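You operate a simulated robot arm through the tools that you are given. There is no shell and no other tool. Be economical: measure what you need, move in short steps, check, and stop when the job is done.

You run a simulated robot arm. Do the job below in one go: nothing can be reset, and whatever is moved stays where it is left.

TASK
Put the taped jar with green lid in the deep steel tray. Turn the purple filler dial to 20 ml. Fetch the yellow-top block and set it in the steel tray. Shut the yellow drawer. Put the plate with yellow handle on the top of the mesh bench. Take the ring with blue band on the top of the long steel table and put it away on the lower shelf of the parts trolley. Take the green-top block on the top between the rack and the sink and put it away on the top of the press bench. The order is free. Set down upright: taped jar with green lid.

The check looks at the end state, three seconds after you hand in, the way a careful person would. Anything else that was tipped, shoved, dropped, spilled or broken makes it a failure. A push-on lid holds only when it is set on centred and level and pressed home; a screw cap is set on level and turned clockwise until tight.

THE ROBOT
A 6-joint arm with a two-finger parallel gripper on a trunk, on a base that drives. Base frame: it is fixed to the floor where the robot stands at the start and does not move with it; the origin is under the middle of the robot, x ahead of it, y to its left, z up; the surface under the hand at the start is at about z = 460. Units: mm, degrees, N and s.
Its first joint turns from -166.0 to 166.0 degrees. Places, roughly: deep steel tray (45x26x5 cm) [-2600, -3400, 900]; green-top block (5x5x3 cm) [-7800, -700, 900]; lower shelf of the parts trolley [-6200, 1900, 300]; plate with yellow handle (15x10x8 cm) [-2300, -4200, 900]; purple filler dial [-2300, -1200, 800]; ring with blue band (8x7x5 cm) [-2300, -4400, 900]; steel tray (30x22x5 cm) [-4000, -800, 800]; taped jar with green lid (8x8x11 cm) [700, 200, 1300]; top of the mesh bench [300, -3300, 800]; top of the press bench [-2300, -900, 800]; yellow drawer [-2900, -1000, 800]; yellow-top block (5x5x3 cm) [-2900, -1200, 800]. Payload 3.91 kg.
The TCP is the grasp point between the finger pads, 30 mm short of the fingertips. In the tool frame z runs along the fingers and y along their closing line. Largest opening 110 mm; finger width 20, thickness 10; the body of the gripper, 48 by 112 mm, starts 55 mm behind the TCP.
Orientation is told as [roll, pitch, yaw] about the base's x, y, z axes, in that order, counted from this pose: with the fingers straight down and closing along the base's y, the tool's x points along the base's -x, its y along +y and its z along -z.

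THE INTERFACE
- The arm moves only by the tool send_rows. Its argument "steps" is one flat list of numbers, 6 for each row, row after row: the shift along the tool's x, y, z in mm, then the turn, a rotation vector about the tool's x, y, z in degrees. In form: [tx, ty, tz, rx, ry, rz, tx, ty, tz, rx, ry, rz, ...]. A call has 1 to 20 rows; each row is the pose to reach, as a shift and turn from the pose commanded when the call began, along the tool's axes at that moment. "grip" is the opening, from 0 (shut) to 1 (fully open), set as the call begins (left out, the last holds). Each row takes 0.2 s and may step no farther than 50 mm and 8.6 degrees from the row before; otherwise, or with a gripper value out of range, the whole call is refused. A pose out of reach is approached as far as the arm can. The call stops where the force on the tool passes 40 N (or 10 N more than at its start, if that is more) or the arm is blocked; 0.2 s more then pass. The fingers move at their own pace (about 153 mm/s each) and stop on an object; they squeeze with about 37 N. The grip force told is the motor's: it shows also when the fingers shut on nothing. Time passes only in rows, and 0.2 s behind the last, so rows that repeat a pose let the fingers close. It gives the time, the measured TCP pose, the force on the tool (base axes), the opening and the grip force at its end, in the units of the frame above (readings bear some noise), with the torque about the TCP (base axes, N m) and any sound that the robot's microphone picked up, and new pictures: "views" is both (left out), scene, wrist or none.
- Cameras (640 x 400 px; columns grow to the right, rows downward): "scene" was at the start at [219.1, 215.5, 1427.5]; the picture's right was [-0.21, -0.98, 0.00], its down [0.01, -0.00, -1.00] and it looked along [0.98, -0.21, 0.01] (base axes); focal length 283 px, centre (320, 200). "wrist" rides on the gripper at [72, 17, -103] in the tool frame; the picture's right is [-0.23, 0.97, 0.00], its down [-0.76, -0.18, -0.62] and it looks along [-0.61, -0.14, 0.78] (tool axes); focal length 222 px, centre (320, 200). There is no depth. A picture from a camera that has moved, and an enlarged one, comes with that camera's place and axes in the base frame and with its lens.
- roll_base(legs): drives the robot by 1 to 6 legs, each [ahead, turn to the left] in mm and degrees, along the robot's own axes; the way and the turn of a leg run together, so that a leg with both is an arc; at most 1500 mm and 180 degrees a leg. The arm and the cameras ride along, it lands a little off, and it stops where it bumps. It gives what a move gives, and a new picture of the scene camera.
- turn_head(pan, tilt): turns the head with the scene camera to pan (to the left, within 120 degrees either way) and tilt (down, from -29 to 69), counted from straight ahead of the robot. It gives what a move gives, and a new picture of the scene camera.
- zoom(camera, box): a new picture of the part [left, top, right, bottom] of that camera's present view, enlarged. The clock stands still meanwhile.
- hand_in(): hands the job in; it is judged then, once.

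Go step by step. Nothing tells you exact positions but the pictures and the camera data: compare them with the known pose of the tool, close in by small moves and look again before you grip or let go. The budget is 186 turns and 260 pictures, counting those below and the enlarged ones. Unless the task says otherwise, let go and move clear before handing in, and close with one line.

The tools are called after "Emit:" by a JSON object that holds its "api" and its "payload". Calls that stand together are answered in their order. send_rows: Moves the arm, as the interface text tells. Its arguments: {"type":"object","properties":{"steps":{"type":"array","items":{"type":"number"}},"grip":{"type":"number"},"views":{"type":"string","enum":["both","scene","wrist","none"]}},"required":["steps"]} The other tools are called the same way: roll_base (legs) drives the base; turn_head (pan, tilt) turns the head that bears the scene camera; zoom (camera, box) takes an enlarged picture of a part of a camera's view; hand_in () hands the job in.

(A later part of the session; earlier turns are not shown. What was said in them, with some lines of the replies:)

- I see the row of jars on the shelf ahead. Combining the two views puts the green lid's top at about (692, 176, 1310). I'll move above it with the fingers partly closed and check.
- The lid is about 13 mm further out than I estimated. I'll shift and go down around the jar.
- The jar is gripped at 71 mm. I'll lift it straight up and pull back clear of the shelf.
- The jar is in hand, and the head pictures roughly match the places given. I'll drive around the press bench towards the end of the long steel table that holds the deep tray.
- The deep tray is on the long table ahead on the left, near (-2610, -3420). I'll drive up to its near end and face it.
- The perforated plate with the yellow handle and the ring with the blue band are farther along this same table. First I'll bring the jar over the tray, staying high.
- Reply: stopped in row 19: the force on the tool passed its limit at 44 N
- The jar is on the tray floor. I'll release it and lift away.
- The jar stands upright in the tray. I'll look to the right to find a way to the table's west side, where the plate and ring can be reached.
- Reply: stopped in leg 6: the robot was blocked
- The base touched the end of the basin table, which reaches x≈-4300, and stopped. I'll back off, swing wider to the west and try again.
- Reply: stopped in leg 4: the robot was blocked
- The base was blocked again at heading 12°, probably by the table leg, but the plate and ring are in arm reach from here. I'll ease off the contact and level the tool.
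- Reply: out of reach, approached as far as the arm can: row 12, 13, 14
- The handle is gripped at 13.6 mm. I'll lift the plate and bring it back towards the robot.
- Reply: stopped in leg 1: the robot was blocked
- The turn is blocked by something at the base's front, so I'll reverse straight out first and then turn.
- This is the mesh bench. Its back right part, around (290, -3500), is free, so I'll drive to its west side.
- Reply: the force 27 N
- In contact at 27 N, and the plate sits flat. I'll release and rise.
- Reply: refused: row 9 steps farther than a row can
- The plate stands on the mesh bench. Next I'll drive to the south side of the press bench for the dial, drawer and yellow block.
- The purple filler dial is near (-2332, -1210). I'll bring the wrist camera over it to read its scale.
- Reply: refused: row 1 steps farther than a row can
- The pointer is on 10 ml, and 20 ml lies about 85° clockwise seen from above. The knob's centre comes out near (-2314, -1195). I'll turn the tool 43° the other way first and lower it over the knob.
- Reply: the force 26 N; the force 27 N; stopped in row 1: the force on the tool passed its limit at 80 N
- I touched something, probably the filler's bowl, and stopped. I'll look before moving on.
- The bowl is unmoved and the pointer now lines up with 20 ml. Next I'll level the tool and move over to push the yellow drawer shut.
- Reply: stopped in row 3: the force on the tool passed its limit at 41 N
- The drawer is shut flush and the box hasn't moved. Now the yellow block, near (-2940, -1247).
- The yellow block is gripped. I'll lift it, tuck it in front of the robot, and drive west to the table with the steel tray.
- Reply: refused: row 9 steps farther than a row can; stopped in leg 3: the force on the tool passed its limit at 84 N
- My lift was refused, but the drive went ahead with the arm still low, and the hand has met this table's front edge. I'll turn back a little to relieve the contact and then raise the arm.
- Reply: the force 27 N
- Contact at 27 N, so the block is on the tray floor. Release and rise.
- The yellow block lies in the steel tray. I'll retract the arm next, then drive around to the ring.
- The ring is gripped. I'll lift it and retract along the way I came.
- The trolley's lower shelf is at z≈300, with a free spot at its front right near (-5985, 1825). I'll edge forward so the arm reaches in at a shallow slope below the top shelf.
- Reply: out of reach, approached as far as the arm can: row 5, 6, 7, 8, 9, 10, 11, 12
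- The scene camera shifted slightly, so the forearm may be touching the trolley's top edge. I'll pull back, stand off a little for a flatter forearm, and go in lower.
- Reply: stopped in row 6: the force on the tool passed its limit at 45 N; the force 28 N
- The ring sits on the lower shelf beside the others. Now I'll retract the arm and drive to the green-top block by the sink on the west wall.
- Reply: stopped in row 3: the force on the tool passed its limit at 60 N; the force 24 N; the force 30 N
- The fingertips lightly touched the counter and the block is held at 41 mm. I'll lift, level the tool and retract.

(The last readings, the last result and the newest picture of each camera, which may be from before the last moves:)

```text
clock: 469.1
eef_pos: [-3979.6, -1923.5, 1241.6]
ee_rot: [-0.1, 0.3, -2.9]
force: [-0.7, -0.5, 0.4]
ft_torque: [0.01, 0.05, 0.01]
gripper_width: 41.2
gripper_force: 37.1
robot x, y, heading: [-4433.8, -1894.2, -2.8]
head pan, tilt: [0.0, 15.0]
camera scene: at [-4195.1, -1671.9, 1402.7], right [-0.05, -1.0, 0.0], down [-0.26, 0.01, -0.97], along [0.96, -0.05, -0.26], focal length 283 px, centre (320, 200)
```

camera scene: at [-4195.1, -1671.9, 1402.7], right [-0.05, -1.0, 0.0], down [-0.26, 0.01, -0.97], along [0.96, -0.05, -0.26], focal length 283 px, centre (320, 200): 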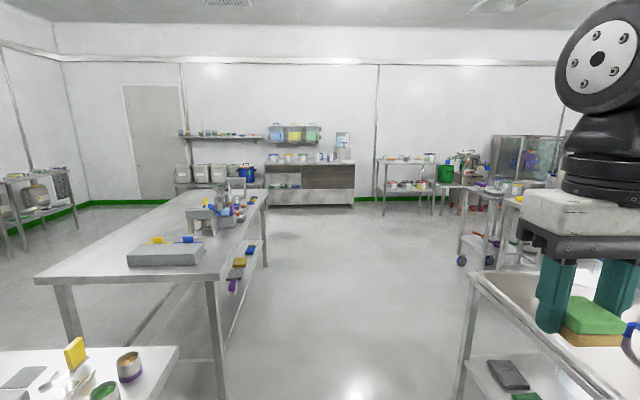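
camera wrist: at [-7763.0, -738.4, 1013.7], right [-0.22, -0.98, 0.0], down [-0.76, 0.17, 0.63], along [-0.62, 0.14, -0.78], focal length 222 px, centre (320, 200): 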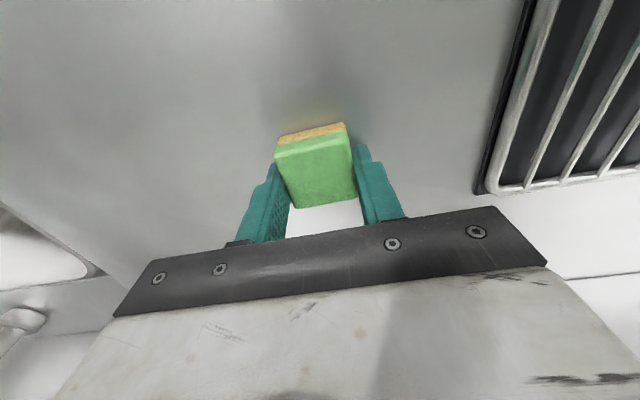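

Emit:
{"api": "roll_base", "payload": {"legs": [[0, 4.8], [1000, 0], [555, 0], [0, 88]]}}

Emit:
{"api": "turn_head", "payload": {"pan": -10, "tilt": 45}}

```text
clock: 481.3
eef_pos: [-2868.5, -1376.4, 1241.4]
ee_rot: [-0.1, 0.3, 90.4]
force: [-0.8, 0.8, -0.5]
ft_torque: [0.01, 0.01, 0.0]
gripper_width: 41.2
gripper_force: 37.4
robot x, y, heading: [-2872.3, -1825.5, 90.2]
head pan, tilt: [0.0, 15.0]
camera scene: at [-3107.5, -1606.1, 1402.7], right [1.0, 0.01, 0.0], down [0.0, -0.26, -0.97], along [-0.01, 0.97, -0.26], focal length 283 px, centre (320, 200)
```

scene: 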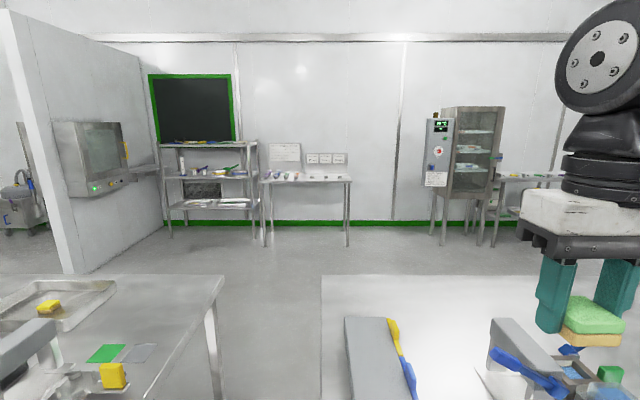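

```text
clock: 482.2
eef_pos: [-2869.2, -1377.2, 1241.3]
ee_rot: [0.0, 0.3, 90.4]
force: [0.0, 0.0, -0.7]
ft_torque: [0.02, -0.02, 0.01]
gripper_width: 41.0
gripper_force: 36.9
robot x, y, heading: [-2873.1, -1828.9, 90.4]
head pan, tilt: [-10.0, 45.0]
camera scene: at [-3093.3, -1619.3, 1355.9], right [0.99, -0.17, 0.0], down [-0.12, -0.7, -0.71], along [0.12, 0.7, -0.71], focal length 283 px, centre (320, 200)
```

scene: 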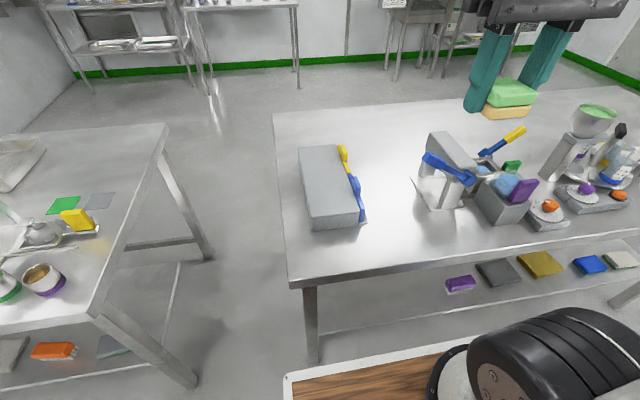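

Emit:
{"api": "send_rows", "payload": {"steps": [-40, -5, 0, 0, -0.3, 0, -80, -10, 10, 0, -0.3, 0, -120, -16, 30, 0, -0.3, 0, -147, -21, 60, 0, -0.3, 0, -147, -21, 105, 0, -0.3, 0, -147, -21, 150, 0, -0.3, 0, -147, -21, 195, 0, -0.3, 0, -147, -21, 240, 0, -0.3, 0, -147, -21, 285, 0, -0.3, 0, -147, -21, 330, 0, -0.3, 0, -147, -21, 370, 0, -0.3, 0, -147, -21, 370, 0, -0.3, 0], "views": "both"}}

```text
clock: 484.8
eef_pos: [-2850.0, -1228.9, 872.1]
ee_rot: [0.0, 0.0, 90.4]
force: [-0.5, 0.2, -1.1]
ft_torque: [0.02, 0.0, 0.0]
gripper_width: 41.3
gripper_force: 37.1
robot x, y, heading: [-2873.2, -1828.4, 90.3]
head pan, tilt: [-10.0, 45.0]
camera scene: at [-3093.3, -1619.3, 1355.8], right [0.99, -0.17, 0.0], down [-0.12, -0.7, -0.71], along [0.12, 0.7, -0.71], focal length 283 px, centre (320, 200)
camera wrist: at [-2867.2, -1301.5, 976.3], right [-0.98, 0.22, 0.0], down [0.17, 0.76, 0.62], along [0.14, 0.61, -0.78], focal length 222 px, centre (320, 200)
```

scene: 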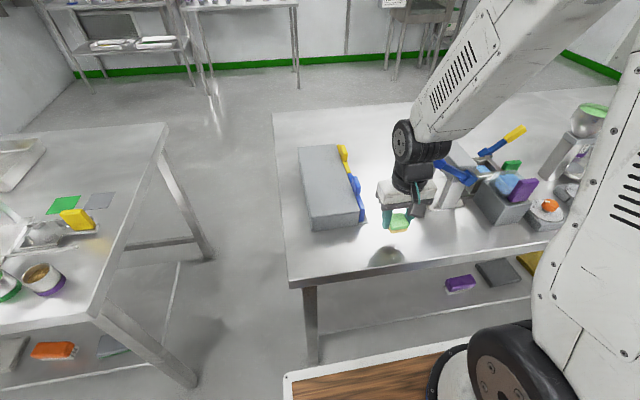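
wrist: 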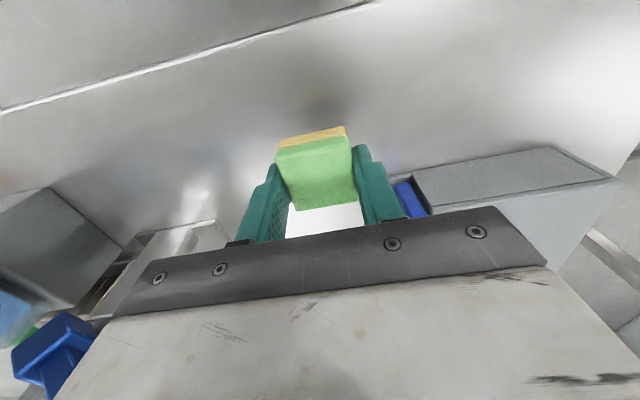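

Emit:
{"api": "send_rows", "payload": {"steps": [0, 0, 15, 0, 0, 0, 0, 0, 28, 0, 0, 0, 0, 0, 32, 0, 0, 0, 0, 0, 35, 0, 0, 0, 0, 0, 37, 0, 0, 0, 0, 0, 39, 0, 0, 0, 0, 0, 41, 0, 0, 0, 0, 0, 43, 0, 0, 0, 0, 0, 45, 0, 0, 0, 0, 0, 47, 0, 0, 0], "views": "wrist"}}

```text
clock: 486.6
eef_pos: [-2849.1, -1230.3, 829.9]
ee_rot: [-0.1, -0.1, 90.4]
force: [0.3, -7.7, 22.2]
ft_torque: [-0.52, -0.07, -0.05]
gripper_width: 41.4
gripper_force: 36.6
robot x, y, heading: [-2872.2, -1830.3, 90.5]
head pan, tilt: [-10.0, 45.0]
stopped in row 9: the force on the tool passed its limit at 51 N (the readings are from after the stop); the commanded pose is now the measured one
camera wrist: at [-2866.3, -1303.0, 934.3], right [-0.98, 0.22, 0.0], down [0.17, 0.76, 0.62], along [0.14, 0.61, -0.78], focal length 222 px, centre (320, 200)
```

wrist: 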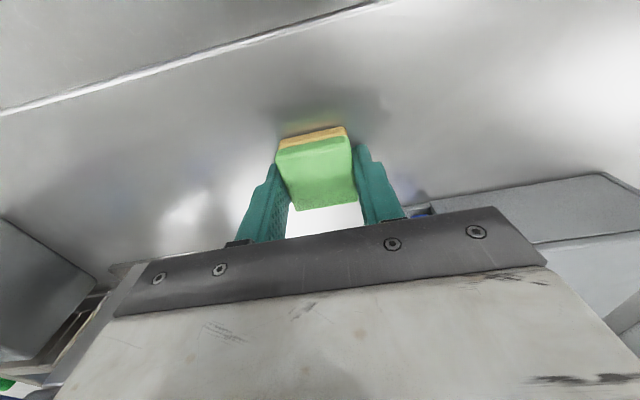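

Emit:
{"api": "send_rows", "payload": {"steps": [0, 0, -1.5, 0, 0, 0, 0, 0, -1.5, 0, 0, 0, 0, 0, -1.5, 0, 0, 0], "grip": 0.6, "views": "none"}}

Emit:
{"api": "send_rows", "payload": {"steps": [0, 0, -40, 0, 0, 0, 0, 0, -85, 0, 0, 0, 0, 0, -130, 0, 0, 0, 20, 0, -170, 0, 0, 0, 50, 0, -205, 0, 0, 0, 80, 0, -240, 0, 0, 0, 110, 0, -275, 0, 0, 0, 140, 0, -310, 0, 0, 0, 150, 0, -355, 0, 0, 0, 150, 0, -400, 0, 0, 0], "views": "scene"}}

```text
clock: 487.4
eef_pos: [-2848.7, -1229.8, 832.1]
ee_rot: [0.0, -0.1, 90.4]
force: [-0.3, 1.9, -0.3]
ft_torque: [-0.01, -0.02, -0.01]
gripper_width: 66.1
gripper_force: 0.1
robot x, y, heading: [-2869.9, -1828.3, 90.6]
head pan, tilt: [-10.0, 45.0]
```

```text
clock: 489.6
eef_pos: [-2847.2, -1380.5, 1229.5]
ee_rot: [0.0, -0.1, 90.5]
force: [0.0, -0.6, 0.8]
ft_torque: [-0.02, 0.04, 0.02]
gripper_width: 66.0
gripper_force: 0.1
robot x, y, heading: [-2869.6, -1826.9, 90.5]
head pan, tilt: [-10.0, 45.0]
camera scene: at [-3093.3, -1619.3, 1355.8], right [0.99, -0.17, 0.0], down [-0.12, -0.7, -0.71], along [0.12, 0.7, -0.71], focal length 283 px, centre (320, 200)
```

scene: 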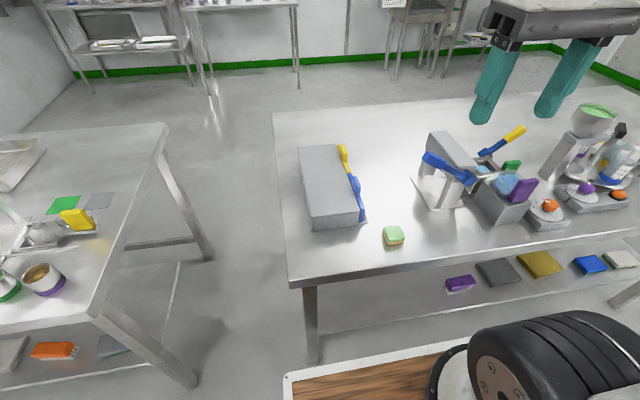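

All tasks appear done. I'll check the dial once more from its far side before handing in.

Emit:
{"api": "send_rows", "payload": {"steps": [-10, -38, 0, 0, 0, 6.4, -20, -77, 0, 0, 0, 12.8, -31, -115, 0, 0, 0, 19.2, -41, -153, 0, 0, 0, 25.6, -51, -191, 0, 0, 0, 32, -61, -230, 0, 0, 0, 38.4, -71, -268, 0, 0, 0, 44.8, -82, -306, 0, 0, 0, 51.2, -92, -345, 0, 0, 0, 57.6, -102, -383, 0, 0, 0, 64, -112, -421, 10, 0, 0, 70.4, -122, -460, 20, 0, 0, 76.8, -133, -498, 30, 0, 0, 83.2, -143, -536, 40, 0, 0, 90], "views": "none"}}

Emit:
{"api": "send_rows", "payload": {"steps": [0, 0, 10, 0, 0, 8, 0, 0, 20, 0, 0, 16, 0, 0, 30, 0, 0, 24, 0, 0, 40, 0, 0, 32, 0, 0, 50, 0, 0, 40, 0, 0, 60, 0, 0, 48, 0, 0, 70, 0, 0, 56, 0, 0, 80, 0, 0, 64, 0, 0, 90, 0, 0, 72, 0, 0, 90, 0, 0, 80, 0, 0, 90, 0, 0, 88, 0, 0, 90, 0, 0, 90], "views": "wrist"}}

```text
clock: 492.6
eef_pos: [-2310.7, -1234.5, 1190.2]
ee_rot: [0.2, -0.1, 0.3]
force: [-0.2, 0.2, 0.4]
ft_torque: [0.06, -0.02, -0.03]
gripper_width: 65.8
gripper_force: 0.1
robot x, y, heading: [-2872.6, -1830.7, 90.3]
head pan, tilt: [-10.0, 45.0]
```

```text
clock: 495.2
eef_pos: [-2313.3, -1235.0, 1099.7]
ee_rot: [0.0, 0.0, -89.7]
force: [-0.6, -0.3, -0.3]
ft_torque: [0.0, -0.01, 0.01]
gripper_width: 66.1
gripper_force: 0.1
robot x, y, heading: [-2871.5, -1827.2, 90.4]
head pan, tilt: [-10.0, 45.0]
camera wrist: at [-2297.3, -1161.7, 1205.1], right [0.97, -0.22, 0.0], down [-0.17, -0.76, 0.62], along [-0.14, -0.61, -0.78], focal length 222 px, centre (320, 200)
```

wrist: 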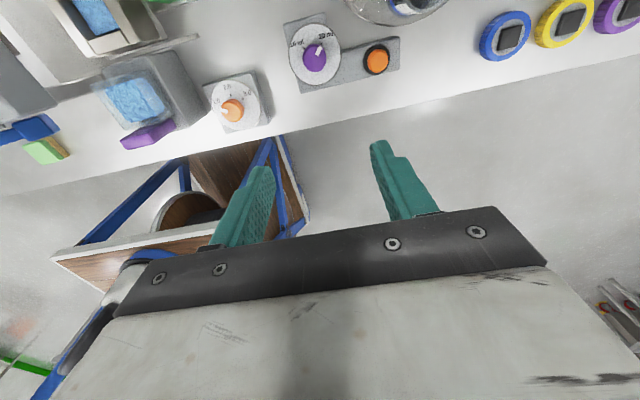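

Emit:
{"api": "zoom", "payload": {"camera": "wrist", "box": [276, 14, 356, 94]}}

```text
5.00 times, centred on (316, 54) of wrist
camera zoom: at [-2297.3, -1161.7, 1205.1], right [0.97, -0.22, 0.0], down [-0.17, -0.76, 0.62], along [-0.14, -0.61, -0.78], focal length 1111 px, centre (340, 930)
```

zoom: 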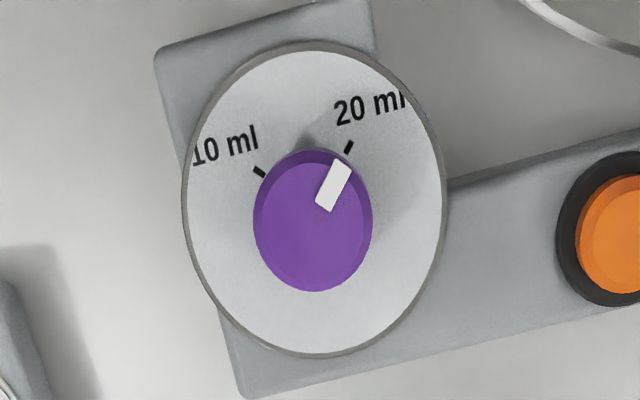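

The pointer lies on the 20 ml tick. I'll raise the arm clear of the bench and then hand in.

Emit:
{"api": "send_rows", "payload": {"steps": [0, 0, -45, 0, 0, 0, 0, 0, -90, 0, 0, 0, -30, 0, -120, 0, 0, 0, -75, 0, -140, 0, 0, 0, -120, 0, -150, 0, 0, 0, -160, 0, -150, 0, 0, 0], "views": "scene"}}

```text
clock: 496.6
eef_pos: [-2312.2, -1391.5, 1249.4]
ee_rot: [0.0, 0.0, -89.6]
force: [0.5, 0.1, -0.7]
ft_torque: [-0.03, 0.02, -0.03]
gripper_width: 66.3
gripper_force: 0.1
robot x, y, heading: [-2871.2, -1827.0, 90.5]
head pan, tilt: [-10.0, 45.0]
camera scene: at [-3093.1, -1619.0, 1355.8], right [0.99, -0.17, 0.0], down [-0.12, -0.7, -0.71], along [0.12, 0.7, -0.71], focal length 283 px, centre (320, 200)
```

scene: 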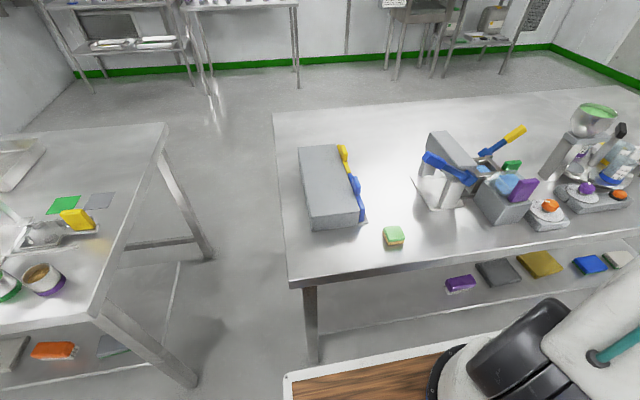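

Everything is in place: the drawer is shut, the green block is on the press bench and the arm is clear. Handing in now.

Emit:
{"api": "hand_in", "payload": {}}

```text
The job is handed in.
```

All seven tasks are done and handed in. On the way the hand or base bumped the filler bowl, two table edges and a table leg, and the forearm probably brushed the trolley's top edge. I saw nothing shift or spill.
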